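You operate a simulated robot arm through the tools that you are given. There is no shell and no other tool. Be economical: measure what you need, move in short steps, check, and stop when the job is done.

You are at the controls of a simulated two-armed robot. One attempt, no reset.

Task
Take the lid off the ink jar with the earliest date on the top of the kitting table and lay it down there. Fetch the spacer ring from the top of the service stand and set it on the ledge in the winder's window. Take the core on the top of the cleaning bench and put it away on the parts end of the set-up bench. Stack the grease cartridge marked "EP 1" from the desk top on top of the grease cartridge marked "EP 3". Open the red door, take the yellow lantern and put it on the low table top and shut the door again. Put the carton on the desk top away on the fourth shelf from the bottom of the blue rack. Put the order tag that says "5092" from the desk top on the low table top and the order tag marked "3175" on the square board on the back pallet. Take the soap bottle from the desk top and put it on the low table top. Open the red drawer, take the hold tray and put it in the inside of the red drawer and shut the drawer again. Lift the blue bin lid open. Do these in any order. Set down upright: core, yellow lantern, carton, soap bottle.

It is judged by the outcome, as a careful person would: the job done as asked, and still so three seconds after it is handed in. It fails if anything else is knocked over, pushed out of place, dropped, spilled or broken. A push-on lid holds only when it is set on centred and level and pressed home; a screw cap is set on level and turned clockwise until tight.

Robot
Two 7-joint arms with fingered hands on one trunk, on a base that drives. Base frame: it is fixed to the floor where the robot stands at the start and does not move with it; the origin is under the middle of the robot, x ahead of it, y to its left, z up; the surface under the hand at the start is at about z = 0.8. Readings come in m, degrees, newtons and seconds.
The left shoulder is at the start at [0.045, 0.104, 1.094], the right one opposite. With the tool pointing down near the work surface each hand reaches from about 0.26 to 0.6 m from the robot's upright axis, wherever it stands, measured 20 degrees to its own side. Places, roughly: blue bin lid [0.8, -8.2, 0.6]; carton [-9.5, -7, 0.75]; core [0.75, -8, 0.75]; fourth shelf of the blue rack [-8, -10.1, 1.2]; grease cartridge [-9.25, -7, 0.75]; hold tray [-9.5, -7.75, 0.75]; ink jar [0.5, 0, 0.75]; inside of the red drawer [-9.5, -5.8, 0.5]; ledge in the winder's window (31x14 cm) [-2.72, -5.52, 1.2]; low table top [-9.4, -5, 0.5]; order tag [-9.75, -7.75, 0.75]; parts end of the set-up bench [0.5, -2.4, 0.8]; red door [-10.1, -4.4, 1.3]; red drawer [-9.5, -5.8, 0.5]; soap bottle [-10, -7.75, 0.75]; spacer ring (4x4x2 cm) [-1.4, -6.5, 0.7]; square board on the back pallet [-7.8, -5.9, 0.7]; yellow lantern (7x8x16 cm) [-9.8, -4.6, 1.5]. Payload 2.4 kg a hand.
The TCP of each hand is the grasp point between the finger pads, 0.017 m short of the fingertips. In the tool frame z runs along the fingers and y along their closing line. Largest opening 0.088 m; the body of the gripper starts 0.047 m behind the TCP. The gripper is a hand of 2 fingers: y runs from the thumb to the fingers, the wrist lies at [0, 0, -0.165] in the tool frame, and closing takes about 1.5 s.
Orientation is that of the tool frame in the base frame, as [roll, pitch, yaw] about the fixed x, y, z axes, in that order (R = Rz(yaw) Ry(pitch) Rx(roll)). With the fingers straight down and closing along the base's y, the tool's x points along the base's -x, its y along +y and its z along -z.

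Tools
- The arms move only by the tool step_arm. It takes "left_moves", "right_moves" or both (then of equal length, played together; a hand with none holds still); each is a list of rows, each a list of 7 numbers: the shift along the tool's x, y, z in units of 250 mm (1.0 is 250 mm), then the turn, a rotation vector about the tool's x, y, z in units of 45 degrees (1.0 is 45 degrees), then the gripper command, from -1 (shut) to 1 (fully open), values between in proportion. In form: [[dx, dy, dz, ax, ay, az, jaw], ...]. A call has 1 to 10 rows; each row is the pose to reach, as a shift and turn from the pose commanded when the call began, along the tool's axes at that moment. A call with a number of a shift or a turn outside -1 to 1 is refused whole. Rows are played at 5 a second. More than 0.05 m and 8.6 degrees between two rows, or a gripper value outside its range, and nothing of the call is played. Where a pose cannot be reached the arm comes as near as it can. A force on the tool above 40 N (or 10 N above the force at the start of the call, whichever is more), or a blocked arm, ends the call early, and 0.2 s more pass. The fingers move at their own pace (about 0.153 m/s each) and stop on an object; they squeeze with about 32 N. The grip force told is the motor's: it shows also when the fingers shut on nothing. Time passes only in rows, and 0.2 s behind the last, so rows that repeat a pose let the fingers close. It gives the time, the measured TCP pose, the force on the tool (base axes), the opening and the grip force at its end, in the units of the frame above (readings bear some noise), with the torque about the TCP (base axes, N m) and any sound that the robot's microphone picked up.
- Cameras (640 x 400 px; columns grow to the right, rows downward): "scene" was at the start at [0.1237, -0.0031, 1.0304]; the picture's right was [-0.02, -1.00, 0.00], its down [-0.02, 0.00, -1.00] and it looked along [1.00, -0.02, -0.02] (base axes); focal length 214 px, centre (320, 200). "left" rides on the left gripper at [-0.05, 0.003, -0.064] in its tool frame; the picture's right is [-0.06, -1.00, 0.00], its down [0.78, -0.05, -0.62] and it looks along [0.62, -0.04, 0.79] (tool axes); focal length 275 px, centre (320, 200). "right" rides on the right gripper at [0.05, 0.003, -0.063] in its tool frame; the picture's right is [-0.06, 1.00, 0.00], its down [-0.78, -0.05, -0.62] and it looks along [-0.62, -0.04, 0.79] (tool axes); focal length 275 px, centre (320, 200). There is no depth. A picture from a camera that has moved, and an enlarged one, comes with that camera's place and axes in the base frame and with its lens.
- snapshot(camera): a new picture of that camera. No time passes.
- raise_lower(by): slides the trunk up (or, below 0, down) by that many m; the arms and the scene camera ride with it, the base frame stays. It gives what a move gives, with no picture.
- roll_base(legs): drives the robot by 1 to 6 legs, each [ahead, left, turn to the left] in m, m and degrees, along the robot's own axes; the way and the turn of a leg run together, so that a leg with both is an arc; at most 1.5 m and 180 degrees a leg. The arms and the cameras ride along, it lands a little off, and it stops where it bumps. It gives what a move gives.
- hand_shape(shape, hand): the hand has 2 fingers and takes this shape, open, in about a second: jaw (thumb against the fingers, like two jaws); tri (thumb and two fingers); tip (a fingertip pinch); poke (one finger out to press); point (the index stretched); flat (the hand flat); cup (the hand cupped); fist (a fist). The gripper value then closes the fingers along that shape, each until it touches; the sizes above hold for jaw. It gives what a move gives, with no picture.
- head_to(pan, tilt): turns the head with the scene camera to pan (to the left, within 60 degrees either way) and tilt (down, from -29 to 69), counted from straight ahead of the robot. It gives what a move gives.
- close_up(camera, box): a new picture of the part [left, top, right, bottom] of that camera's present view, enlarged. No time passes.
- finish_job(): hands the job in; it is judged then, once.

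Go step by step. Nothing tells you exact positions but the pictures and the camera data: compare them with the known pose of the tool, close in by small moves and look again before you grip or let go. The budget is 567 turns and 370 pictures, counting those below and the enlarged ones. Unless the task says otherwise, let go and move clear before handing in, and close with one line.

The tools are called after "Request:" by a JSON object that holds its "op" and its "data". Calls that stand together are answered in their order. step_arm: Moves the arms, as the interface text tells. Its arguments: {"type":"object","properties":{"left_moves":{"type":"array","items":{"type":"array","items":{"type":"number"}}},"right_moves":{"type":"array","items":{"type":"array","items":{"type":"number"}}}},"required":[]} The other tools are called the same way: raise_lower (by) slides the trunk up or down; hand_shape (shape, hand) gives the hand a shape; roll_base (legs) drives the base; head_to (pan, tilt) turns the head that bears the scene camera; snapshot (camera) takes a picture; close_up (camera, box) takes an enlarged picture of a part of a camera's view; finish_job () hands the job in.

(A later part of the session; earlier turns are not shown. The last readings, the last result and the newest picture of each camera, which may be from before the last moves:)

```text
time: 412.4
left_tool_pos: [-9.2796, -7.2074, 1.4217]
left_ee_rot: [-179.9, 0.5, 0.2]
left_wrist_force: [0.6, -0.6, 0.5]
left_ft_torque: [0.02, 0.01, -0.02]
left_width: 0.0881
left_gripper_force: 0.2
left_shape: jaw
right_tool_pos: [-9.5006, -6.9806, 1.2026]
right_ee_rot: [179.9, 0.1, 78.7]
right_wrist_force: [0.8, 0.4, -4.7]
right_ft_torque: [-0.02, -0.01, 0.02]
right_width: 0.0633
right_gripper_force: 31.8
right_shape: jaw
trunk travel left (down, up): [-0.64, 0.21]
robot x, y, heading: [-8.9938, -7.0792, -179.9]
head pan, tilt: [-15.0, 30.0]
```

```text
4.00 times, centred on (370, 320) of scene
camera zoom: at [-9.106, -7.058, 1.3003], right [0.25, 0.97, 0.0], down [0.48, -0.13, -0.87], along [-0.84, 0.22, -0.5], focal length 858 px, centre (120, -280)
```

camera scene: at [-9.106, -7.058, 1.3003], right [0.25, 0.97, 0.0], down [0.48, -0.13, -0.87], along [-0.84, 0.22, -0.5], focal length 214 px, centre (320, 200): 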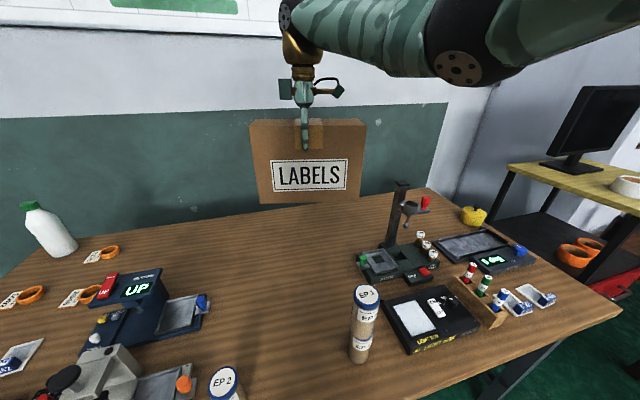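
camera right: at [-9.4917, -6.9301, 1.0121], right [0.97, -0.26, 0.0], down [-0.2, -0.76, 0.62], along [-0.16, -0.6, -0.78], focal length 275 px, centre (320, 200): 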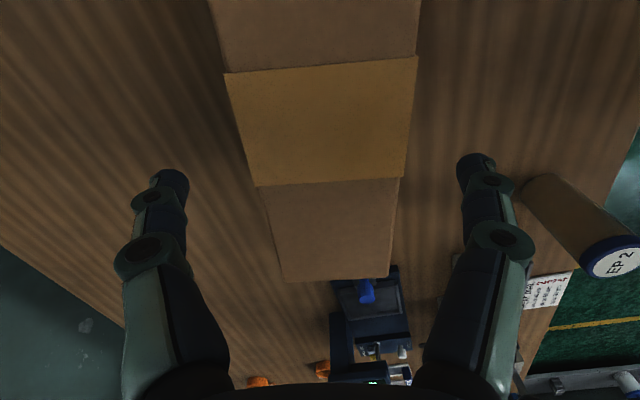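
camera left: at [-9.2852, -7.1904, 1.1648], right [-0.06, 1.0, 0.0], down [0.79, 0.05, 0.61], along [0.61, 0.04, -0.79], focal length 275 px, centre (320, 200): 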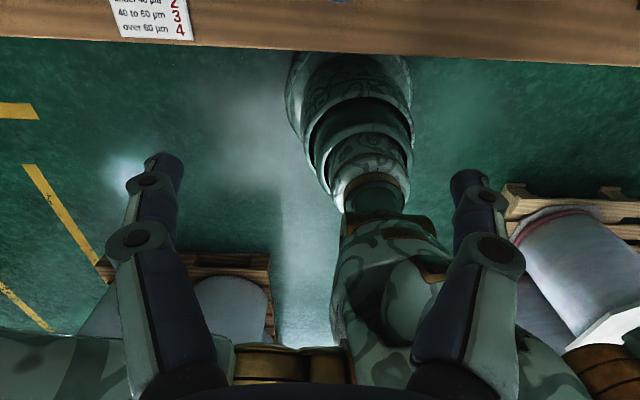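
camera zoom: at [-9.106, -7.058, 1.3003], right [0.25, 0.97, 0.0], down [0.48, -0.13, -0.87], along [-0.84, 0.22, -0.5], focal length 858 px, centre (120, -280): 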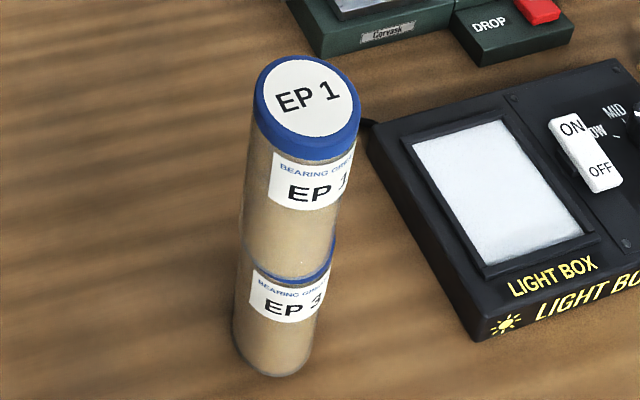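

Request:
{"op": "roll_base", "data": {"legs": [[-0.5, 0, 0], [0, 0, 90], [1.2, 0, 0], [0.5, 0, 0]]}}

Request:
{"op": "head_to", "data": {"pan": 20, "tilt": 10}}

Request:
{"op": "snapshot", "data": {"camera": "scene"}}

```text
time: 427.3
left_tool_pos: [-8.4449, -9.0779, 1.4206]
left_ee_rot: [-179.9, 0.5, 87.0]
left_wrist_force: [0.2, 0.3, -0.8]
left_ft_torque: [0.03, -0.02, -0.02]
left_width: 0.0878
left_gripper_force: 0.0
left_shape: jaw
right_tool_pos: [-8.683, -9.2876, 1.2046]
right_ee_rot: [179.9, 0.1, 165.4]
right_wrist_force: [-0.2, -0.4, -5.2]
right_ft_torque: [0.0, -0.03, 0.03]
right_width: 0.0628
right_gripper_force: 32.0
right_shape: jaw
trunk travel left (down, up): [-0.64, 0.21]
robot x, y, heading: [-8.5534, -8.7834, -92.8]
head pan, tilt: [-15.0, 30.0]
```

```text
time: 428.3
left_tool_pos: [-8.446, -9.0784, 1.4206]
left_ee_rot: [-179.8, 0.6, 86.9]
left_wrist_force: [-0.4, -0.5, -0.5]
left_ft_torque: [0.02, 0.0, 0.0]
left_width: 0.0876
left_gripper_force: 0.0
left_shape: jaw
right_tool_pos: [-8.6842, -9.2875, 1.2044]
right_ee_rot: [179.8, 0.1, 165.5]
right_wrist_force: [0.1, -0.1, -4.6]
right_ft_torque: [0.04, -0.03, 0.0]
right_width: 0.0628
right_gripper_force: 32.0
right_shape: jaw
trunk travel left (down, up): [-0.64, 0.21]
robot x, y, heading: [-8.5593, -8.784, -92.9]
head pan, tilt: [20.0, 10.0]
```

```text
236 pictures are left
camera scene: at [-8.5296, -8.9012, 1.3327], right [-0.96, -0.29, 0.0], down [-0.05, 0.17, -0.98], along [0.29, -0.94, -0.17], focal length 214 px, centre (320, 200)
```

scene: 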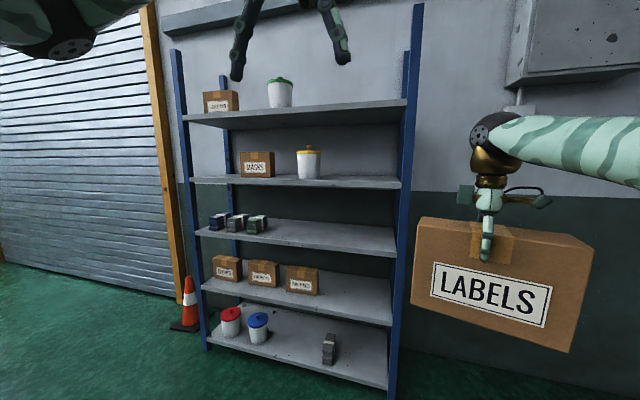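

Fourth shelf is the one with a carton and the yellow-lid jar, with free room at its right. The gap under the top shelf is tight for a hand from above, so I'll hand the carton over to the left hand, which will hold it horizontally by its end. First I turn the carton end-on.

Request:
{"op": "step_arm", "data": {"right_moves": [[-0.05, 0.01, 0, 0, 0, 0.19, -1], [-0.1, 0.02, 0, 0, 0, 0.38, -1], [-0.16, 0.03, 0, 0, 0, 0.57, -1], [-0.22, 0.045, 0, 0, 0, 0.76, -1], [-0.274, 0.057, 0, 0, 0, 0.95, -1]], "left_moves": [[0, 0, 0, 0, -0.19, 0, 1], [0, 0, 0, 0, -0.38, 0, 1], [0, 0, 0, 0, -0.57, 0, 1], [0, 0, 0, 0, -0.76, 0, 1], [0, 0, 0, 0, -0.95, 0, 1]]}}

Request:
{"op": "step_arm", "data": {"right_moves": [[0, 0, 0, 0, 0, 0.19, -1], [0, 0, 0, 0, 0, 0.38, -1], [0, 0, 0, 0, 0, 0.57, -1], [0, 0, 0, 0, 0, 0.76, -1], [0, 0, 0, 0, 0, 0.792, -1]], "left_moves": [[0, 0, 0, 0, -0.19, 0, 1], [0, 0, 0, 0, -0.38, 0, 1], [0, 0, 0, 0, -0.57, 0, 1], [0, 0, 0, 0, -0.76, 0, 1], [0, 0, 0, 0, -0.95, 0, 1]]}}

Request:
{"op": "head_to", "data": {"pan": 0, "tilt": 15}}

Request:
{"op": "snapshot", "data": {"camera": "scene"}}

```text
time: 429.5
left_tool_pos: [-8.4464, -9.086, 1.4276]
left_ee_rot: [-179.7, 43.5, 87.1]
left_wrist_force: [0.0, -0.5, -0.7]
left_ft_torque: [0.02, 0.0, -0.02]
left_width: 0.0878
left_gripper_force: 0.1
left_shape: jaw
left hand out of reach, approached as far as the arm can: row 5
right_tool_pos: [-8.6124, -9.2895, 1.2051]
right_ee_rot: [179.9, 0.1, 122.5]
right_wrist_force: [0.6, 0.4, -5.2]
right_ft_torque: [-0.01, -0.02, -0.04]
right_width: 0.0627
right_gripper_force: 32.0
right_shape: jaw
trunk travel left (down, up): [-0.64, 0.21]
robot x, y, heading: [-8.559, -8.7868, -92.8]
head pan, tilt: [20.0, 10.0]
```

```text
time: 430.7
left_tool_pos: [-8.4913, -9.1631, 1.4609]
left_ee_rot: [-178.9, 86.1, 88.0]
left_wrist_force: [-0.4, 0.7, -0.1]
left_ft_torque: [-0.03, 0.01, 0.02]
left_width: 0.0877
left_gripper_force: 0.0
left_shape: jaw
left hand out of reach, approached as far as the arm can: row 1, 2, 3, 4, 5
right_tool_pos: [-8.6135, -9.2913, 1.2046]
right_ee_rot: [179.9, 0.0, 87.0]
right_wrist_force: [0.1, -0.7, -5.3]
right_ft_torque: [-0.04, -0.02, -0.01]
right_width: 0.0629
right_gripper_force: 31.3
right_shape: jaw
trunk travel left (down, up): [-0.64, 0.21]
robot x, y, heading: [-8.5576, -8.7865, -92.6]
head pan, tilt: [20.0, 10.0]
```

```text
time: 431.6
left_tool_pos: [-8.4919, -9.163, 1.4604]
left_ee_rot: [-177.8, 86.0, 89.1]
left_wrist_force: [1.0, 0.3, -0.2]
left_ft_torque: [0.01, 0.0, -0.01]
left_width: 0.0881
left_gripper_force: 0.0
left_shape: jaw
right_tool_pos: [-8.6117, -9.2912, 1.2041]
right_ee_rot: [179.8, 0.1, 87.1]
right_wrist_force: [1.3, 0.1, -4.6]
right_ft_torque: [-0.04, 0.01, 0.0]
right_width: 0.0627
right_gripper_force: 31.8
right_shape: jaw
trunk travel left (down, up): [-0.64, 0.21]
robot x, y, heading: [-8.5589, -8.7824, -92.8]
head pan, tilt: [0.0, 15.0]
```

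```text
235 pictures are left
camera scene: at [-8.5615, -8.9057, 1.3246], right [-1.0, 0.05, 0.0], down [0.01, 0.26, -0.97], along [-0.05, -0.96, -0.26], focal length 214 px, centre (320, 200)
```

scene: 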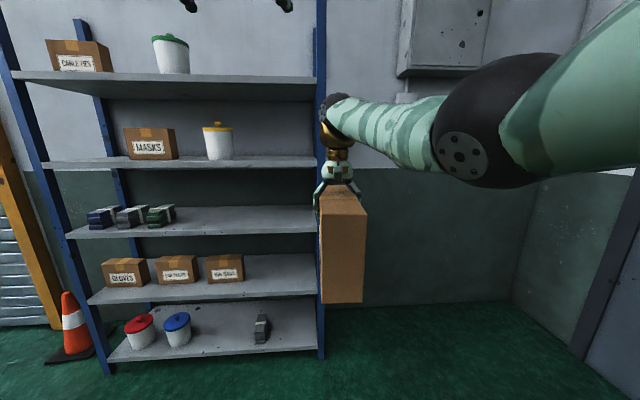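

Request:
{"op": "step_arm", "data": {"left_moves": [[0.18, 0, 0, 0, 0, 0, 1], [0.36, 0, 0, 0, 0, 0, 1], [0.54, 0, 0, 0, 0, 0, 1], [0.72, 0, 0, 0, 0, 0, 1], [0.9, 0, 0, 0, 0, 0, 1]]}}

Request:
{"op": "snapshot", "data": {"camera": "scene"}}

```text
time: 432.8
left_tool_pos: [-8.5287, -9.1358, 1.2659]
left_ee_rot: [-177.4, 86.0, 89.7]
left_wrist_force: [0.2, -0.9, -0.5]
left_ft_torque: [-0.01, -0.01, 0.02]
left_width: 0.088
left_gripper_force: 0.0
left_shape: jaw
left hand out of reach, approached as far as the arm can: row 1, 2, 3, 4, 5
right_tool_pos: [-8.6134, -9.2907, 1.2031]
right_ee_rot: [180.0, 0.1, 87.1]
right_wrist_force: [-0.3, -0.5, -4.0]
right_ft_torque: [-0.02, -0.01, -0.02]
right_width: 0.0629
right_gripper_force: 32.1
right_shape: jaw
trunk travel left (down, up): [-0.64, 0.21]
robot x, y, heading: [-8.5544, -8.7808, -93.1]
head pan, tilt: [0.0, 15.0]
```

```text
234 pictures are left
camera scene: at [-8.5614, -8.9056, 1.3246], right [-1.0, 0.05, 0.0], down [0.01, 0.26, -0.97], along [-0.05, -0.96, -0.26], focal length 214 px, centre (320, 200)
```

scene: 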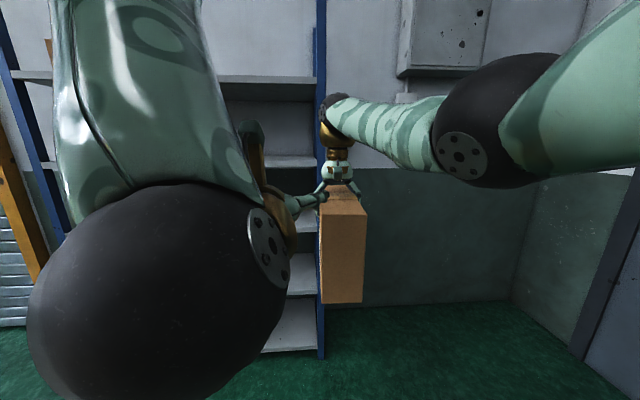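

Request:
{"op": "roll_base", "data": {"legs": [[0.02, 0, 0]]}}

Request:
{"op": "step_arm", "data": {"left_moves": [[0.15, 0, 0, 0, 0, 0, 1], [0.3, 0, 0, 0, 0, 0, 1], [0.45, 0, 0, 0, 0, 0, 1], [0.5, 0, 0, 0, 0, 0, 1]]}}

Request:
{"op": "snapshot", "data": {"camera": "left"}}

```text
time: 433.6
left_tool_pos: [-8.5302, -9.1573, 1.2651]
left_ee_rot: [-178.1, 85.9, 89.0]
left_wrist_force: [1.0, 0.0, 0.2]
left_ft_torque: [-0.01, -0.01, 0.01]
left_width: 0.0879
left_gripper_force: 0.1
left_shape: jaw
right_tool_pos: [-8.6143, -9.313, 1.204]
right_ee_rot: [179.9, -0.2, 87.1]
right_wrist_force: [0.0, -0.6, -3.8]
right_ft_torque: [-0.04, -0.02, 0.02]
right_width: 0.0628
right_gripper_force: 32.1
right_shape: jaw
trunk travel left (down, up): [-0.64, 0.21]
robot x, y, heading: [-8.5557, -8.8049, -92.9]
head pan, tilt: [0.0, 15.0]
```

```text
time: 434.6
left_tool_pos: [-8.5795, -9.1567, 1.1991]
left_ee_rot: [-178.0, 85.7, 89.2]
left_wrist_force: [0.2, -1.0, 0.0]
left_ft_torque: [0.01, 0.02, 0.03]
left_width: 0.0879
left_gripper_force: 0.0
left_shape: jaw
left hand out of reach, approached as far as the arm can: row 1, 2, 3, 4
right_tool_pos: [-8.6126, -9.3109, 1.2046]
right_ee_rot: [179.9, 0.0, 87.0]
right_wrist_force: [0.1, 0.8, -3.9]
right_ft_torque: [-0.01, 0.02, -0.01]
right_width: 0.0628
right_gripper_force: 32.0
right_shape: jaw
trunk travel left (down, up): [-0.64, 0.21]
robot x, y, heading: [-8.5577, -8.801, -93.1]
head pan, tilt: [0.0, 15.0]
```

```text
233 pictures are left
camera left: at [-8.574, -9.0982, 1.253], right [-1.0, 0.04, 0.06], down [-0.02, 0.68, -0.74], along [-0.08, -0.74, -0.67], focal length 275 px, centre (320, 200)
```

left: 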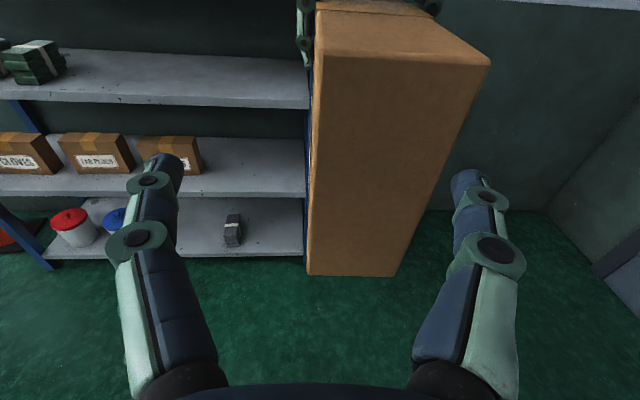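

Request:
{"op": "step_arm", "data": {"left_moves": [[0.05, -0.06, 0, 0, 0, 0, 1], [0.1, -0.13, 0, 0, 0, 0, 1], [0.12, -0.13, 0.06, 0, 0, 0, 1]]}}

Request:
{"op": "snapshot", "data": {"camera": "left"}}

```text
time: 435.4
left_tool_pos: [-8.6122, -9.1674, 1.1705]
left_ee_rot: [-178.5, 85.9, 88.6]
left_wrist_force: [0.7, -0.1, -1.0]
left_ft_torque: [0.03, -0.04, 0.01]
left_width: 0.0875
left_gripper_force: 0.1
left_shape: jaw
right_tool_pos: [-8.6147, -9.3114, 1.2055]
right_ee_rot: [179.9, 0.0, 87.1]
right_wrist_force: [-0.5, -0.3, -4.0]
right_ft_torque: [-0.01, 0.0, 0.0]
right_width: 0.0628
right_gripper_force: 32.0
right_shape: jaw
trunk travel left (down, up): [-0.64, 0.21]
robot x, y, heading: [-8.5604, -8.8042, -93.1]
head pan, tilt: [0.0, 15.0]
```

```text
232 pictures are left
camera left: at [-8.6074, -9.1096, 1.2239], right [-1.0, 0.04, 0.06], down [-0.02, 0.68, -0.74], along [-0.08, -0.74, -0.67], focal length 275 px, centre (320, 200)
```

left: 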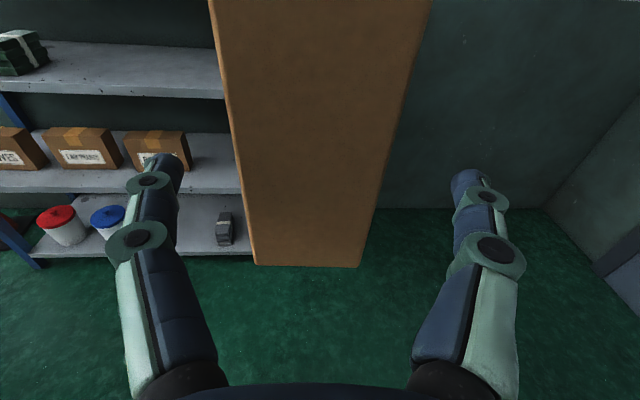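

Request:
{"op": "step_arm", "data": {"left_moves": [[0.02, -0.008, 0.1, 0, 0, 0, 1], [0.04, -0.008, 0.2, 0, 0, 0, 1], [0.06, -0.008, 0.3, 0, 0, 0, 1], [0.06, -0.008, 0.36, 0, 0, 0, 1], [0.06, -0.008, 0.36, 0, 0, 0, 1]]}}

Request:
{"op": "snapshot", "data": {"camera": "left"}}

Request:
{"op": "snapshot", "data": {"camera": "scene"}}

```text
time: 436.3
left_tool_pos: [-8.6364, -9.2365, 1.1669]
left_ee_rot: [-179.4, 84.8, 88.0]
left_wrist_force: [7.6, 17.7, -4.3]
left_ft_torque: [-0.15, 0.32, 0.74]
left_width: 0.088
left_gripper_force: 0.0
left_shape: jaw
left hand out of reach, approached as far as the arm can: row 1, 2, 3, 4
right_tool_pos: [-8.6172, -9.3137, 1.2082]
right_ee_rot: [-179.8, 1.0, 86.8]
right_wrist_force: [-8.0, -16.2, 1.1]
right_ft_torque: [-0.14, 0.06, 0.19]
right_width: 0.0538
right_gripper_force: 31.7
right_shape: jaw
trunk travel left (down, up): [-0.64, 0.21]
robot x, y, heading: [-8.5598, -8.8018, -93.0]
head pan, tilt: [0.0, 15.0]
stopped in row 4 (left hand): the force on the tool passed its limit at 43 N (the readings are from after the stop); the commanded pose is now the measured one
```

```text
231 pictures are left
camera left: at [-8.6321, -9.1787, 1.222], right [-1.0, 0.04, 0.06], down [-0.02, 0.69, -0.72], along [-0.07, -0.72, -0.69], focal length 275 px, centre (320, 200)
```

left: 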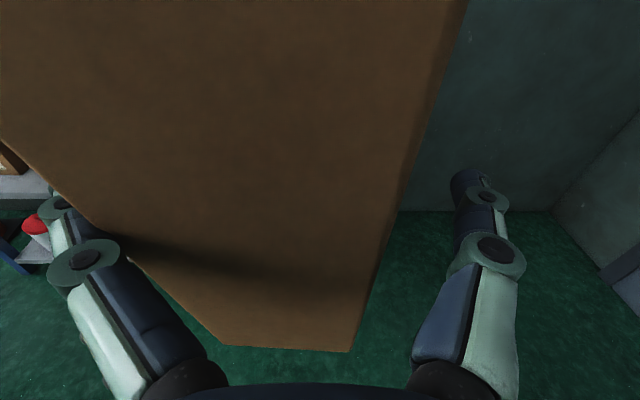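

```text
230 pictures are left
camera scene: at [-8.5627, -8.9256, 1.3246], right [-1.0, 0.05, 0.0], down [0.01, 0.26, -0.97], along [-0.05, -0.96, -0.26], focal length 214 px, centre (320, 200)
```

scene: 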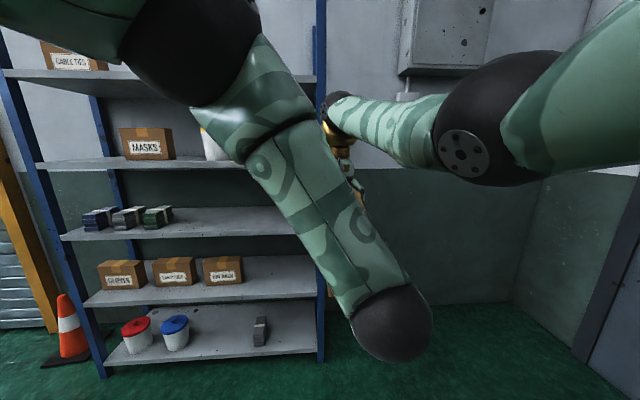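

Request:
{"op": "step_arm", "data": {"left_moves": [[0, 0.04, -0.02, 0, 0, 0, 1], [0, 0.08, -0.02, 0, 0, 0, 1], [0, 0.08, -0.02, 0, 0, 0, 1]]}}

Request:
{"op": "snapshot", "data": {"camera": "left"}}

Request:
{"op": "snapshot", "data": {"camera": "right"}}

```text
time: 437.1
left_tool_pos: [-8.6224, -9.2309, 1.1747]
left_ee_rot: [-179.4, 85.0, 88.4]
left_wrist_force: [2.4, 3.2, -1.7]
left_ft_torque: [-0.01, 0.06, 0.1]
left_width: 0.0877
left_gripper_force: 0.1
left_shape: jaw
left hand out of reach, approached as far as the arm can: row 2, 3
right_tool_pos: [-8.6167, -9.3129, 1.2066]
right_ee_rot: [-179.8, 0.6, 86.9]
right_wrist_force: [-2.4, -3.2, -2.7]
right_ft_torque: [0.05, -0.01, 0.14]
right_width: 0.0541
right_gripper_force: 32.1
right_shape: jaw
trunk travel left (down, up): [-0.64, 0.21]
robot x, y, heading: [-8.5605, -8.8064, -92.9]
head pan, tilt: [0.0, 15.0]
```

```text
229 pictures are left
camera left: at [-8.6184, -9.1734, 1.23], right [-1.0, 0.03, 0.06], down [-0.02, 0.69, -0.73], along [-0.07, -0.73, -0.68], focal length 275 px, centre (320, 200)
```

left: 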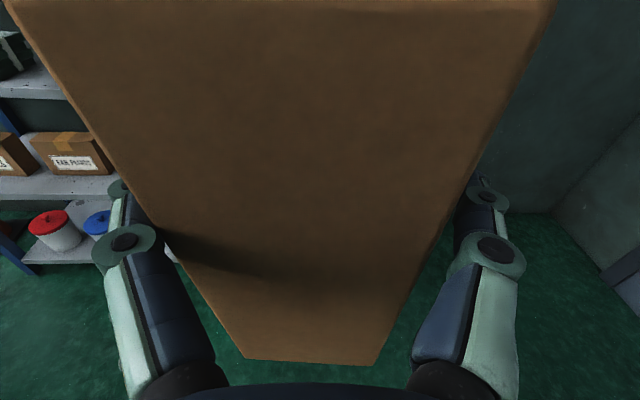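

```text
228 pictures are left
camera right: at [-8.6106, -9.2619, 1.2696], right [0.99, -0.12, 0.0], down [-0.09, -0.77, 0.63], along [-0.07, -0.62, -0.78], focal length 275 px, centre (320, 200)
```

right: 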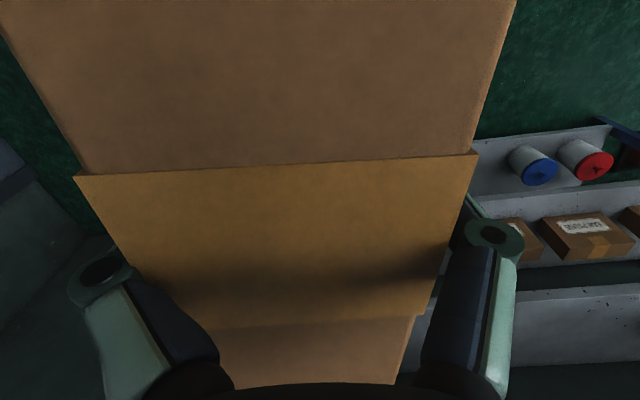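

Request:
{"op": "step_arm", "data": {"left_moves": [[0, 0, 0, 0, 0, 0, -1], [0, 0, 0, 0, 0, 0, -1], [0, 0, 0, 0, 0, 0, -1], [0, 0, 0, 0, 0, 0, -1], [0, 0, 0, 0, 0, 0, -1]]}}

Request:
{"op": "snapshot", "data": {"camera": "left"}}

```text
time: 438.3
left_tool_pos: [-8.6227, -9.2314, 1.1744]
left_ee_rot: [-179.3, 85.0, 88.4]
left_wrist_force: [3.7, 0.3, -0.2]
left_ft_torque: [0.02, 0.13, -0.11]
left_width: 0.0597
left_gripper_force: 32.5
left_shape: jaw
right_tool_pos: [-8.6164, -9.3132, 1.2072]
right_ee_rot: [-179.9, 0.7, 87.0]
right_wrist_force: [-3.4, -0.3, -2.0]
right_ft_torque: [0.11, -0.05, 0.41]
right_width: 0.0536
right_gripper_force: 32.5
right_shape: jaw
trunk travel left (down, up): [-0.64, 0.21]
robot x, y, heading: [-8.5567, -8.8038, -92.8]
head pan, tilt: [0.0, 15.0]
```

```text
227 pictures are left
camera left: at [-8.6185, -9.1734, 1.2299], right [-1.0, 0.03, 0.06], down [-0.02, 0.69, -0.73], along [-0.07, -0.73, -0.68], focal length 275 px, centre (320, 200)
```

left: 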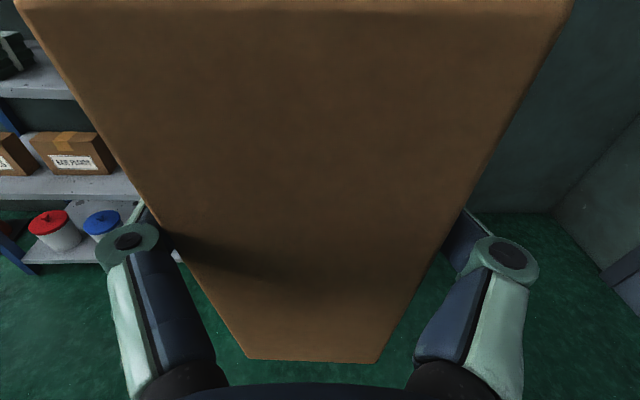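

The left grip is only near the carton's end; I open it, lower it a little and bring the carton further into it for a firmer hold.

Request:
{"op": "step_arm", "data": {"left_moves": [[0, 0, 0, 0, 0, 0, 1], [0, 0, 0, 0, 0, 0, 1], [0, 0, 0, 0, 0, 0, 1], [0.06, 0, 0, 0, 0, 0, 1], [0.12, 0, 0, 0, 0, 0, 1], [0.16, 0, 0, 0, 0, 0, 1]]}}

Request:
{"op": "snapshot", "data": {"camera": "left"}}

```text
time: 439.7
left_tool_pos: [-8.6368, -9.2233, 1.1593]
left_ee_rot: [-179.4, 84.8, 88.4]
left_wrist_force: [5.5, -0.9, 1.7]
left_ft_torque: [0.01, -0.04, -0.06]
left_width: 0.088
left_gripper_force: 0.1
left_shape: jaw
left hand out of reach, approached as far as the arm can: row 4, 5, 6
right_tool_pos: [-8.6174, -9.3132, 1.207]
right_ee_rot: [-180.0, 0.7, 87.0]
right_wrist_force: [-6.8, 0.8, -5.1]
right_ft_torque: [-0.07, 0.22, 0.57]
right_width: 0.0538
right_gripper_force: 31.7
right_shape: jaw
trunk travel left (down, up): [-0.64, 0.21]
robot x, y, heading: [-8.5584, -8.8039, -92.8]
head pan, tilt: [0.0, 15.0]
```

```text
226 pictures are left
camera left: at [-8.6318, -9.1653, 1.2149], right [-1.0, 0.03, 0.06], down [-0.02, 0.69, -0.73], along [-0.07, -0.73, -0.68], focal length 275 px, centre (320, 200)
```

left: 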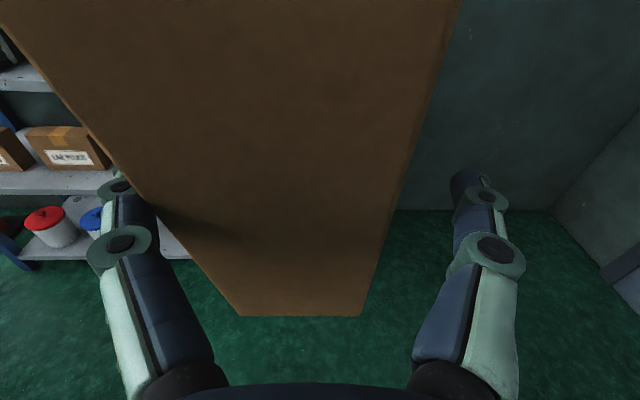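

The left arm is at its joint limits here, so I change plan: set the carton on the free top shelf from above, regrip it there with a tilted hand, then put it on the fourth shelf. First the left hand withdraws.

Request:
{"op": "step_arm", "data": {"left_moves": [[-0.05, 0.05, -0.05, 0, 0, 0, 1], [-0.1, 0.08, -0.15, 0, 0, 0, 1], [-0.12, 0.1, -0.28, 0, 0, 0, 1], [-0.12, 0.24, -0.36, 0, 0, 0, 1], [-0.12, 0.4, -0.4, 0, 0, 0, 1], [-0.2, 0.56, -0.4, 0, 0, 0, 1], [-0.3, 0.7, -0.4, 0, 0, 0, 1]]}}

Request:
{"op": "snapshot", "data": {"camera": "scene"}}

Request:
{"op": "snapshot", "data": {"camera": "right"}}

```text
time: 441.3
left_tool_pos: [-8.5097, -9.1481, 1.2854]
left_ee_rot: [-178.9, 84.8, 88.8]
left_wrist_force: [-0.8, -0.4, 0.7]
left_ft_torque: [0.03, -0.01, -0.03]
left_width: 0.0881
left_gripper_force: 0.0
left_shape: jaw
left hand out of reach, approached as far as the arm can: row 4, 5, 6, 7
right_tool_pos: [-8.6157, -9.3128, 1.2077]
right_ee_rot: [-179.9, 0.7, 86.9]
right_wrist_force: [0.5, 0.2, -5.1]
right_ft_torque: [0.0, -0.06, 0.01]
right_width: 0.0537
right_gripper_force: 32.4
right_shape: jaw
trunk travel left (down, up): [-0.64, 0.21]
robot x, y, heading: [-8.5568, -8.8032, -93.1]
head pan, tilt: [0.0, 15.0]
```

```text
225 pictures are left
camera scene: at [-8.5621, -8.9253, 1.3247], right [-1.0, 0.05, 0.0], down [0.01, 0.26, -0.97], along [-0.05, -0.96, -0.26], focal length 214 px, centre (320, 200)
```

scene: 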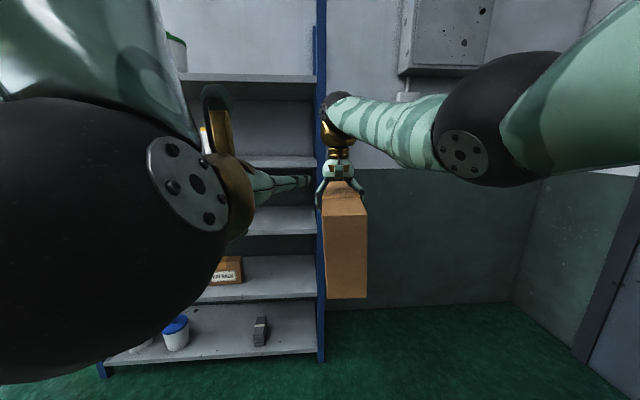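

```text
224 pictures are left
camera right: at [-8.6102, -9.2617, 1.27], right [0.99, -0.12, 0.0], down [-0.09, -0.77, 0.63], along [-0.07, -0.62, -0.78], focal length 275 px, centre (320, 200)
```

right: 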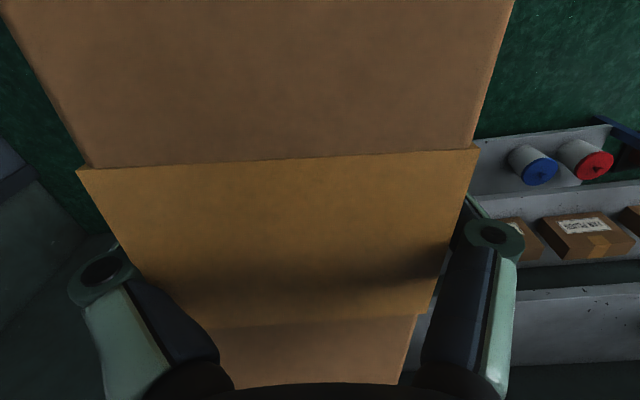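

Request:
{"op": "step_arm", "data": {"left_moves": [[0, 0.05, 0.02, 0, 0.19, 0, 1], [0, 0.1, 0.04, 0, 0.38, 0, 1], [0, 0.15, 0.06, 0, 0.57, 0, 1], [0, 0.2, 0.06, 0, 0.76, 0, 1], [0, 0.25, 0.06, 0, 0.95, 0, 1]]}}

Request:
{"op": "step_arm", "data": {"left_moves": [[0, 0.05, 0, 0, 0.19, 0, 1], [0, 0.1, 0, 0, 0.38, 0, 1], [0, 0.15, 0, 0, 0.57, 0, 1], [0, 0.2, 0, 0, 0.76, 0, 1], [0, 0.25, 0, 0, 0.9, 0, 1]]}}

Request:
{"op": "raise_lower", "data": {"by": 0.21}}

Request:
{"op": "snapshot", "data": {"camera": "scene"}}

```text
time: 442.5
left_tool_pos: [-8.4488, -9.165, 1.2835]
left_ee_rot: [-179.7, 42.2, 87.6]
left_wrist_force: [0.2, -1.0, 0.2]
left_ft_torque: [0.0, 0.0, 0.03]
left_width: 0.088
left_gripper_force: 0.2
left_shape: jaw
left hand out of reach, approached as far as the arm can: row 1, 2, 3
right_tool_pos: [-8.6156, -9.3127, 1.2064]
right_ee_rot: [-179.9, 0.7, 87.0]
right_wrist_force: [-0.1, 0.3, -4.0]
right_ft_torque: [0.03, -0.09, 0.02]
right_width: 0.0539
right_gripper_force: 32.1
right_shape: jaw
trunk travel left (down, up): [-0.64, 0.21]
robot x, y, heading: [-8.5576, -8.8044, -92.9]
head pan, tilt: [0.0, 15.0]
```

```text
time: 443.7
left_tool_pos: [-8.3866, -9.1668, 1.2823]
left_ee_rot: [-179.8, 1.7, 87.5]
left_wrist_force: [-0.2, 0.1, 0.2]
left_ft_torque: [-0.03, -0.01, -0.02]
left_width: 0.088
left_gripper_force: 0.0
left_shape: jaw
right_tool_pos: [-8.616, -9.3133, 1.206]
right_ee_rot: [-179.9, 0.7, 86.9]
right_wrist_force: [1.2, 0.0, -4.8]
right_ft_torque: [0.01, -0.05, 0.02]
right_width: 0.054
right_gripper_force: 32.4
right_shape: jaw
trunk travel left (down, up): [-0.64, 0.21]
robot x, y, heading: [-8.5586, -8.8032, -92.9]
head pan, tilt: [0.0, 15.0]
```

```text
time: 445.9
left_tool_pos: [-8.3872, -9.1663, 1.4924]
left_ee_rot: [-179.9, 1.8, 87.5]
left_wrist_force: [0.8, 0.1, -0.6]
left_ft_torque: [0.0, -0.01, 0.04]
left_width: 0.0881
left_gripper_force: 0.0
left_shape: jaw
right_tool_pos: [-8.616, -9.3136, 1.4167]
right_ee_rot: [-179.8, 0.6, 87.0]
right_wrist_force: [-0.1, 0.4, -3.9]
right_ft_torque: [-0.01, -0.05, 0.0]
right_width: 0.0537
right_gripper_force: 32.3
right_shape: jaw
trunk travel left (down, up): [-0.85, 0.0]
robot x, y, heading: [-8.5563, -8.8043, -92.9]
head pan, tilt: [0.0, 15.0]
```

```text
223 pictures are left
camera scene: at [-8.5625, -8.9254, 1.5346], right [-1.0, 0.05, 0.0], down [0.01, 0.26, -0.97], along [-0.05, -0.96, -0.26], focal length 214 px, centre (320, 200)
```

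scene: 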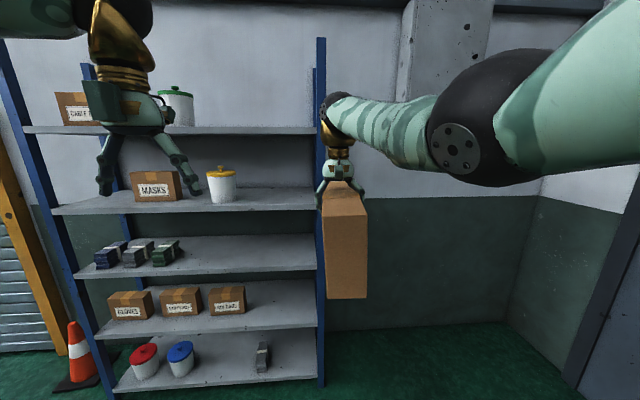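

Request:
{"op": "step_arm", "data": {"right_moves": [[0.04, 0, -0.15, 0, 0, 0, -1], [0.08, 0, -0.3, 0, 0, 0, -1], [0.14, 0, -0.45, 0, 0, 0, -1], [0.2, 0, -0.6, 0, 0, 0, -1], [0.26, 0, -0.75, 0, 0, 0, -1], [0.3, 0, -0.9, 0, 0, 0, -1], [0.34, 0, -1, 0, 0, 0, -1]]}}

Request:
{"op": "step_arm", "data": {"right_moves": [[0, 0, -0.15, 0, 0, 0, -1], [0, 0, -0.3, 0, 0, 0, -1], [0, 0, -0.36, 0, 0, 0, -1]]}}

Request:
{"op": "roll_base", "data": {"legs": [[0, 0.36, 2.9], [0.5, 0, 0]]}}

Request:
{"op": "snapshot", "data": {"camera": "scene"}}

```text
time: 447.5
left_tool_pos: [-8.3884, -9.166, 1.4927]
left_ee_rot: [-179.9, 1.9, 87.6]
left_wrist_force: [-0.2, 0.1, -1.0]
left_ft_torque: [0.01, 0.03, 0.01]
left_width: 0.0879
left_gripper_force: 0.0
left_shape: jaw
right_tool_pos: [-8.6104, -9.2252, 1.6651]
right_ee_rot: [-179.9, 0.6, 86.9]
right_wrist_force: [-0.6, 0.6, -3.8]
right_ft_torque: [0.01, -0.02, 0.01]
right_width: 0.0541
right_gripper_force: 32.3
right_shape: jaw
trunk travel left (down, up): [-0.85, 0.0]
robot x, y, heading: [-8.558, -8.8054, -93.0]
head pan, tilt: [0.0, 15.0]
```

```text
time: 448.3
left_tool_pos: [-8.3864, -9.1665, 1.4922]
left_ee_rot: [-179.9, 1.8, 87.5]
left_wrist_force: [0.5, -0.4, -0.2]
left_ft_torque: [-0.01, 0.0, 0.0]
left_width: 0.0882
left_gripper_force: 0.0
left_shape: jaw
right_tool_pos: [-8.6102, -9.2251, 1.7565]
right_ee_rot: [179.9, 0.8, 87.0]
right_wrist_force: [0.3, -0.1, -4.0]
right_ft_torque: [-0.02, -0.01, 0.05]
right_width: 0.0541
right_gripper_force: 31.9
right_shape: jaw
trunk travel left (down, up): [-0.85, 0.0]
robot x, y, heading: [-8.5547, -8.8084, -93.0]
head pan, tilt: [0.0, 15.0]
```

```text
time: 453.2
left_tool_pos: [-8.0064, -9.6578, 1.4918]
left_ee_rot: [-179.9, 1.8, 90.5]
left_wrist_force: [0.3, 0.2, 0.5]
left_ft_torque: [0.01, 0.0, 0.01]
left_width: 0.0882
left_gripper_force: 0.2
left_shape: jaw
right_tool_pos: [-8.2253, -9.7272, 1.7544]
right_ee_rot: [-179.8, 0.7, 89.9]
right_wrist_force: [0.0, -0.2, -4.2]
right_ft_torque: [-0.02, -0.04, 0.01]
right_width: 0.0542
right_gripper_force: 31.8
right_shape: jaw
trunk travel left (down, up): [-0.85, 0.0]
robot x, y, heading: [-8.1929, -9.3001, -90.2]
head pan, tilt: [0.0, 15.0]
```

```text
222 pictures are left
camera scene: at [-8.193, -9.4258, 1.5347], right [-1.0, 0.0, 0.0], down [0.0, 0.26, -0.97], along [0.0, -0.97, -0.26], focal length 214 px, centre (320, 200)
```

scene: 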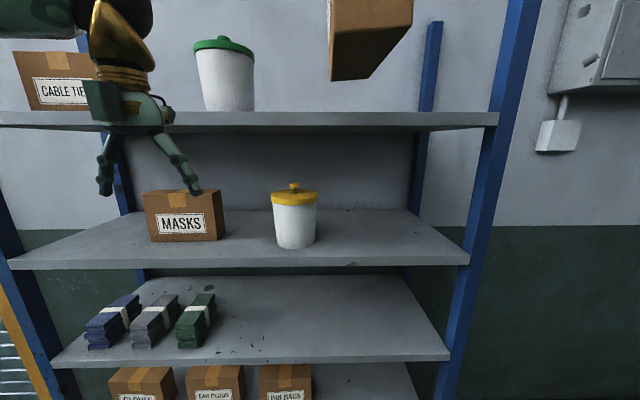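

Request:
{"op": "step_arm", "data": {"left_moves": [[0.1, 0.05, -0.1, 0, 0, 0, 1], [0.18, 0.1, -0.25, 0, 0, 0, 1], [0.2, 0.1, -0.42, 0, 0, 0, 1], [0.2, 0.1, -0.6, 0, 0, 0, 1], [0.2, 0.1, -0.78, 0, 0, 0, 1], [0.2, 0.1, -0.95, 0, 0, 0, 1]]}}

Request:
{"op": "step_arm", "data": {"left_moves": [[0, 0, -0.15, 0, 0, 0, 1], [0, 0, -0.25, 0, 0, 0, 1]]}}

Request:
{"op": "roll_base", "data": {"legs": [[0.32, 0, 0.2]]}}

Request:
{"op": "snapshot", "data": {"camera": "scene"}}

Request:
{"op": "snapshot", "data": {"camera": "right"}}

```text
time: 454.6
left_tool_pos: [-7.9856, -9.5994, 1.7279]
left_ee_rot: [-179.9, 1.8, 90.5]
left_wrist_force: [-0.1, 0.1, -0.6]
left_ft_torque: [0.01, -0.01, 0.0]
left_width: 0.0877
left_gripper_force: 0.1
left_shape: jaw
right_tool_pos: [-8.227, -9.7277, 1.7546]
right_ee_rot: [-179.9, 0.8, 89.7]
right_wrist_force: [0.2, 0.4, -4.6]
right_ft_torque: [-0.02, -0.03, 0.04]
right_width: 0.0541
right_gripper_force: 31.5
right_shape: jaw
trunk travel left (down, up): [-0.85, 0.0]
robot x, y, heading: [-8.1967, -9.3027, -90.0]
head pan, tilt: [0.0, 15.0]
```

```text
time: 455.2
left_tool_pos: [-7.982, -9.5969, 1.7903]
left_ee_rot: [-179.9, 1.8, 90.5]
left_wrist_force: [-0.4, 0.4, -0.6]
left_ft_torque: [0.03, -0.03, -0.01]
left_width: 0.0878
left_gripper_force: 0.0
left_shape: jaw
right_tool_pos: [-8.2267, -9.7274, 1.7539]
right_ee_rot: [-180.0, 0.8, 89.8]
right_wrist_force: [-0.1, 0.0, -4.6]
right_ft_torque: [0.0, -0.03, -0.03]
right_width: 0.0542
right_gripper_force: 31.7
right_shape: jaw
trunk travel left (down, up): [-0.85, 0.0]
robot x, y, heading: [-8.1914, -9.3086, -90.0]
head pan, tilt: [0.0, 15.0]
```

```text
time: 457.3
left_tool_pos: [-7.9769, -9.9208, 1.7902]
left_ee_rot: [-179.9, 1.9, 90.9]
left_wrist_force: [-0.2, -0.4, 0.0]
left_ft_torque: [-0.02, -0.03, 0.0]
left_width: 0.0879
left_gripper_force: 0.1
left_shape: jaw
right_tool_pos: [-8.22, -10.0522, 1.7543]
right_ee_rot: [-179.9, 0.8, 90.3]
right_wrist_force: [-1.1, -0.3, -4.5]
right_ft_torque: [-0.02, -0.04, -0.01]
right_width: 0.0538
right_gripper_force: 32.5
right_shape: jaw
trunk travel left (down, up): [-0.85, 0.0]
robot x, y, heading: [-8.1929, -9.6257, -89.4]
head pan, tilt: [0.0, 15.0]
```

```text
221 pictures are left
camera scene: at [-8.1911, -9.7496, 1.5347], right [-1.0, -0.01, 0.0], down [0.0, 0.26, -0.97], along [0.01, -0.97, -0.26], focal length 214 px, centre (320, 200)
```

scene: 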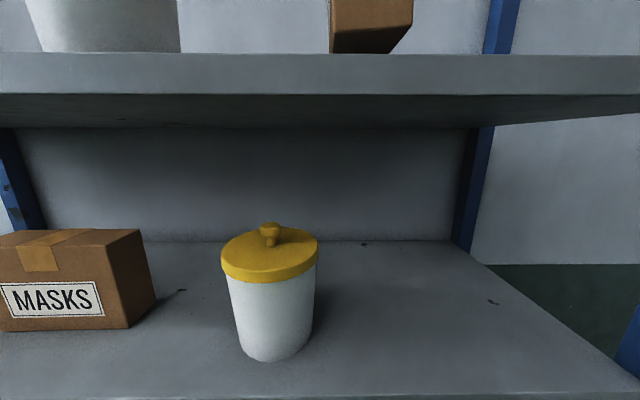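

```text
220 pictures are left
camera right: at [-8.2198, -10.0005, 1.8176], right [1.0, -0.06, 0.0], down [-0.04, -0.78, 0.63], along [-0.04, -0.63, -0.78], focal length 275 px, centre (320, 200)
```

right: 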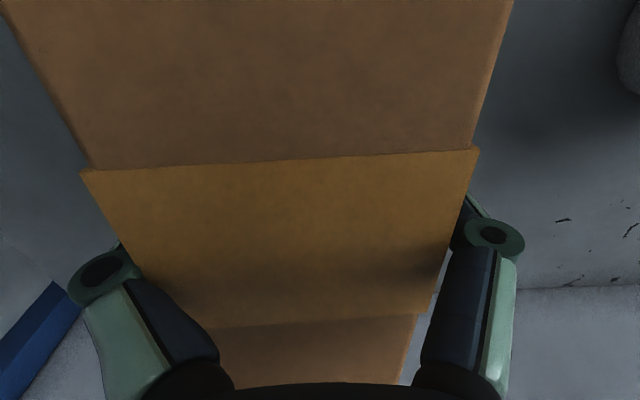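

Request:
{"op": "step_arm", "data": {"right_moves": [[0, 0, 0.05, 0, 0, 0, -1], [0, 0, 0.1, 0, 0, 0, -1], [0, 0, 0.13, 0, 0, 0, -1], [0, 0, 0.15, 0, 0, 0, -1]]}}

Request:
{"op": "close_up", "data": {"camera": "scene", "box": [280, 0, 480, 110]}}

```text
time: 458.4
left_tool_pos: [-7.9792, -9.9195, 1.7904]
left_ee_rot: [-179.8, 2.0, 90.8]
left_wrist_force: [0.1, -0.4, -0.3]
left_ft_torque: [-0.03, -0.01, 0.01]
left_width: 0.0879
left_gripper_force: 0.0
left_shape: jaw
right_tool_pos: [-8.2248, -10.0502, 1.7233]
right_ee_rot: [179.7, 1.4, 89.8]
right_wrist_force: [-6.8, -5.0, 23.9]
right_ft_torque: [0.06, 0.16, 0.14]
right_width: 0.0532
right_gripper_force: 31.5
right_shape: jaw
trunk travel left (down, up): [-0.85, 0.0]
robot x, y, heading: [-8.1908, -9.6285, -89.7]
head pan, tilt: [0.0, 15.0]
stopped in row 4 (right hand): the force on the tool passed its limit at 42 N (the readings are from after the stop); the commanded pose is now the measured one
```

```text
3.20 times, centred on (380, 55) of scene
camera zoom: at [-8.1919, -9.7488, 1.5349], right [-1.0, -0.01, 0.0], down [0.0, 0.26, -0.97], along [0.01, -0.97, -0.26], focal length 686 px, centre (128, 664)
```

zoom: 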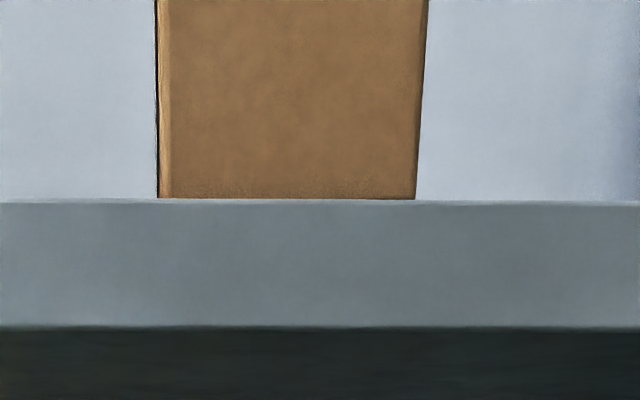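

Request:
{"op": "step_arm", "data": {"right_moves": [[0, 0, -0.01, 0, 0, 0, 0], [0, 0, -0.01, 0, 0, 0, 1], [0, 0, -0.01, 0, 0, 0, 1], [0, 0, -0.05, 0, 0, 0, 1], [0, 0, -0.1, 0, -0.19, 0, 1], [0, 0, -0.1, 0, -0.38, 0, 1], [0, 0, -0.1, 0, -0.57, 0, 1], [0, 0, -0.1, 0, -0.76, 0, 1], [0, 0, -0.1, 0, -0.89, 0, 1]]}}

Request:
{"op": "head_to", "data": {"pan": -10, "tilt": -20}}

Request:
{"op": "snapshot", "data": {"camera": "scene"}}

Request:
{"op": "snapshot", "data": {"camera": "right"}}

```text
time: 460.4
left_tool_pos: [-7.9784, -9.9205, 1.7892]
left_ee_rot: [-179.9, 1.9, 90.8]
left_wrist_force: [-0.8, 0.0, 1.1]
left_ft_torque: [-0.01, 0.0, 0.02]
left_width: 0.0881
left_gripper_force: 0.1
left_shape: jaw
right_tool_pos: [-8.2241, -10.0515, 1.7463]
right_ee_rot: [179.6, 41.4, 89.8]
right_wrist_force: [-2.5, -1.1, 1.6]
right_ft_torque: [-0.03, 0.1, 0.03]
right_width: 0.0879
right_gripper_force: 0.0
right_shape: jaw
trunk travel left (down, up): [-0.85, 0.0]
robot x, y, heading: [-8.1929, -9.6272, -89.5]
head pan, tilt: [0.0, 15.0]
```

```text
time: 461.4
left_tool_pos: [-7.9795, -9.9198, 1.79]
left_ee_rot: [-179.9, 2.0, 90.9]
left_wrist_force: [0.2, -0.1, -0.3]
left_ft_torque: [0.02, 0.0, 0.01]
left_width: 0.0878
left_gripper_force: 0.0
left_shape: jaw
right_tool_pos: [-8.2245, -10.0517, 1.7462]
right_ee_rot: [179.8, 41.2, 89.8]
right_wrist_force: [-1.2, -0.9, 2.1]
right_ft_torque: [0.0, 0.07, 0.02]
right_width: 0.0879
right_gripper_force: 0.0
right_shape: jaw
trunk travel left (down, up): [-0.85, 0.0]
robot x, y, heading: [-8.191, -9.6288, -89.6]
head pan, tilt: [-10.0, -20.0]
```

```text
218 pictures are left
camera scene: at [-8.2051, -9.731, 1.5881], right [-0.99, 0.17, 0.0], down [-0.06, -0.34, -0.94], along [-0.16, -0.93, 0.34], focal length 214 px, centre (320, 200)
```

scene: 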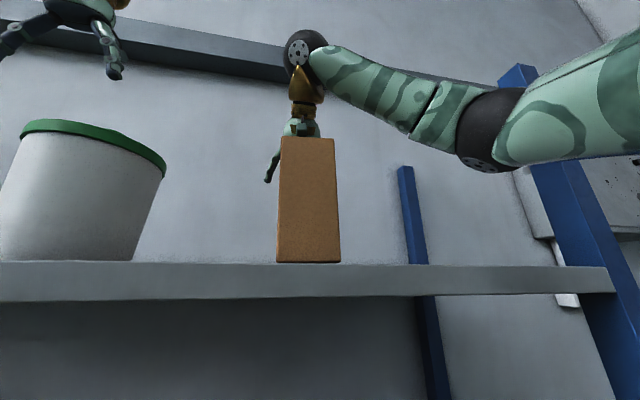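

```text
217 pictures are left
camera right: at [-8.2219, -9.9714, 1.7611], right [1.0, -0.05, 0.04], down [-0.05, -0.18, 0.98], along [-0.04, -0.98, -0.18], focal length 275 px, centre (320, 200)
```

right: 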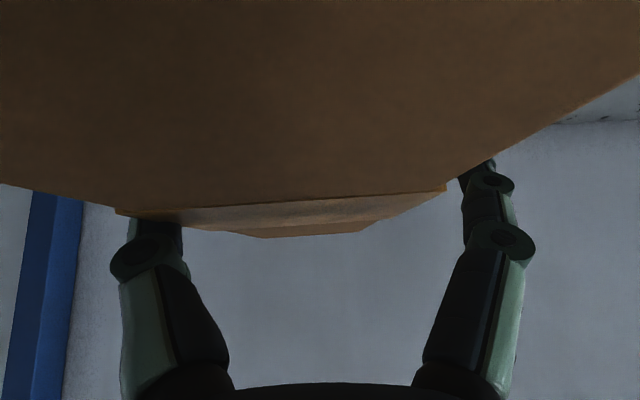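

Request:
{"op": "step_arm", "data": {"right_moves": [[0.017, 0, 0.02, 0, 0, 0, 1], [0.034, 0, 0.04, 0, 0, 0, 1], [0.034, 0, 0.04, 0, 0, 0, -1], [0.034, 0, 0.04, 0, 0, 0, -1], [0.034, 0, 0.04, 0, 0, 0, -1], [0.034, 0, 0.04, 0, 0, 0, -1], [0.034, 0, 0.04, 0, 0, 0, -1]]}}

Request:
{"op": "snapshot", "data": {"camera": "scene"}}

Request:
{"op": "snapshot", "data": {"camera": "left"}}

```text
time: 461.9
left_tool_pos: [-7.9785, -9.92, 1.7913]
left_ee_rot: [-179.9, 1.9, 90.8]
left_wrist_force: [0.0, 0.8, 1.1]
left_ft_torque: [0.01, -0.03, 0.02]
left_width: 0.0878
left_gripper_force: 0.0
left_shape: jaw
right_tool_pos: [-8.2267, -10.0513, 1.743]
right_ee_rot: [179.1, 41.9, 89.3]
right_wrist_force: [-2.2, -1.2, 11.1]
right_ft_torque: [0.65, 0.14, -0.06]
right_width: 0.0881
right_gripper_force: 0.1
right_shape: jaw
trunk travel left (down, up): [-0.85, 0.0]
robot x, y, heading: [-8.193, -9.6275, -89.5]
head pan, tilt: [-10.0, -20.0]
stopped in row 2 (right hand): the force on the tool passed its limit at 54 N (the readings are from after the stop); the commanded pose is now the measured one
```

```text
216 pictures are left
camera scene: at [-8.2053, -9.7303, 1.5882], right [-0.99, 0.17, 0.0], down [-0.06, -0.34, -0.94], along [-0.16, -0.93, 0.34], focal length 214 px, centre (320, 200)
```

scene: 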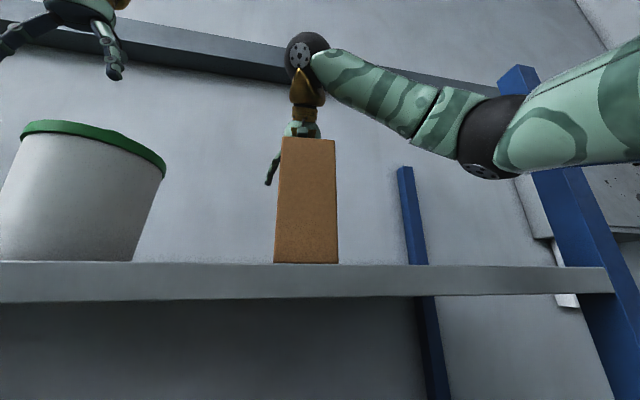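

```text
215 pictures are left
camera left: at [-7.9763, -9.9684, 1.8554], right [-1.0, -0.08, 0.0], down [-0.06, 0.8, 0.59], along [-0.05, 0.59, -0.81], focal length 275 px, centre (320, 200)
```

left: 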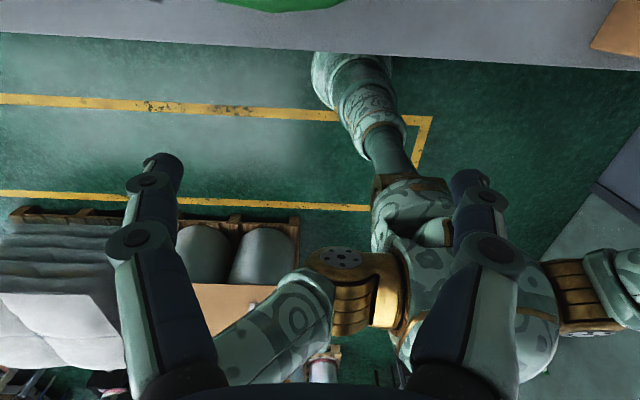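

The palm just touches the carton's edge; the fingertips reach about 27 mm down its sides, which should hold. I ease off slightly and close.

Request:
{"op": "step_arm", "data": {"right_moves": [[0, 0, -0.006, 0, 0, 0, 1], [0, 0, -0.006, 0, 0, 0, -1], [0, 0, -0.006, 0, 0, 0, -1], [0, 0, -0.006, 0, 0, 0, -1], [0, 0, -0.006, 0, 0, 0, -1], [0, 0, -0.006, 0, 0, 0, -1]]}}

Request:
{"op": "close_up", "data": {"camera": "scene", "box": [220, 20, 420, 280]}}

```text
time: 463.3
left_tool_pos: [-7.9793, -9.9211, 1.7905]
left_ee_rot: [-180.0, 1.8, 90.7]
left_wrist_force: [0.8, 0.5, 0.3]
left_ft_torque: [0.04, -0.04, 0.0]
left_width: 0.0879
left_gripper_force: 0.0
left_shape: jaw
right_tool_pos: [-8.2263, -10.0506, 1.7429]
right_ee_rot: [179.2, 41.8, 89.4]
right_wrist_force: [-4.7, -4.6, 16.8]
right_ft_torque: [1.27, -0.05, 0.18]
right_width: 0.0625
right_gripper_force: 31.9
right_shape: jaw
trunk travel left (down, up): [-0.85, 0.0]
robot x, y, heading: [-8.1927, -9.6314, -89.6]
head pan, tilt: [-10.0, -20.0]
```

```text
1.54 times, centred on (320, 150) of scene
camera zoom: at [-8.2059, -9.7311, 1.5882], right [-0.99, 0.17, 0.0], down [-0.06, -0.34, -0.94], along [-0.16, -0.93, 0.34], focal length 330 px, centre (320, 277)
```

zoom: 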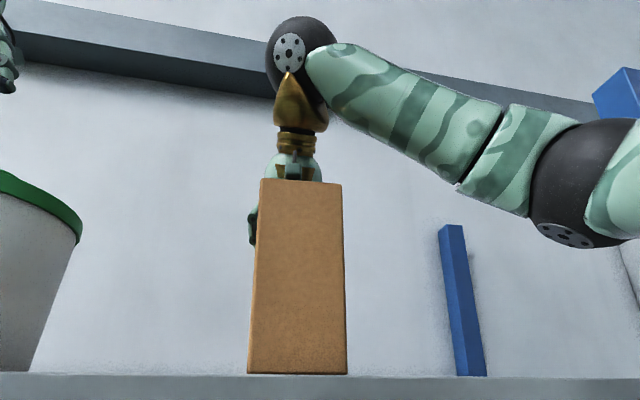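

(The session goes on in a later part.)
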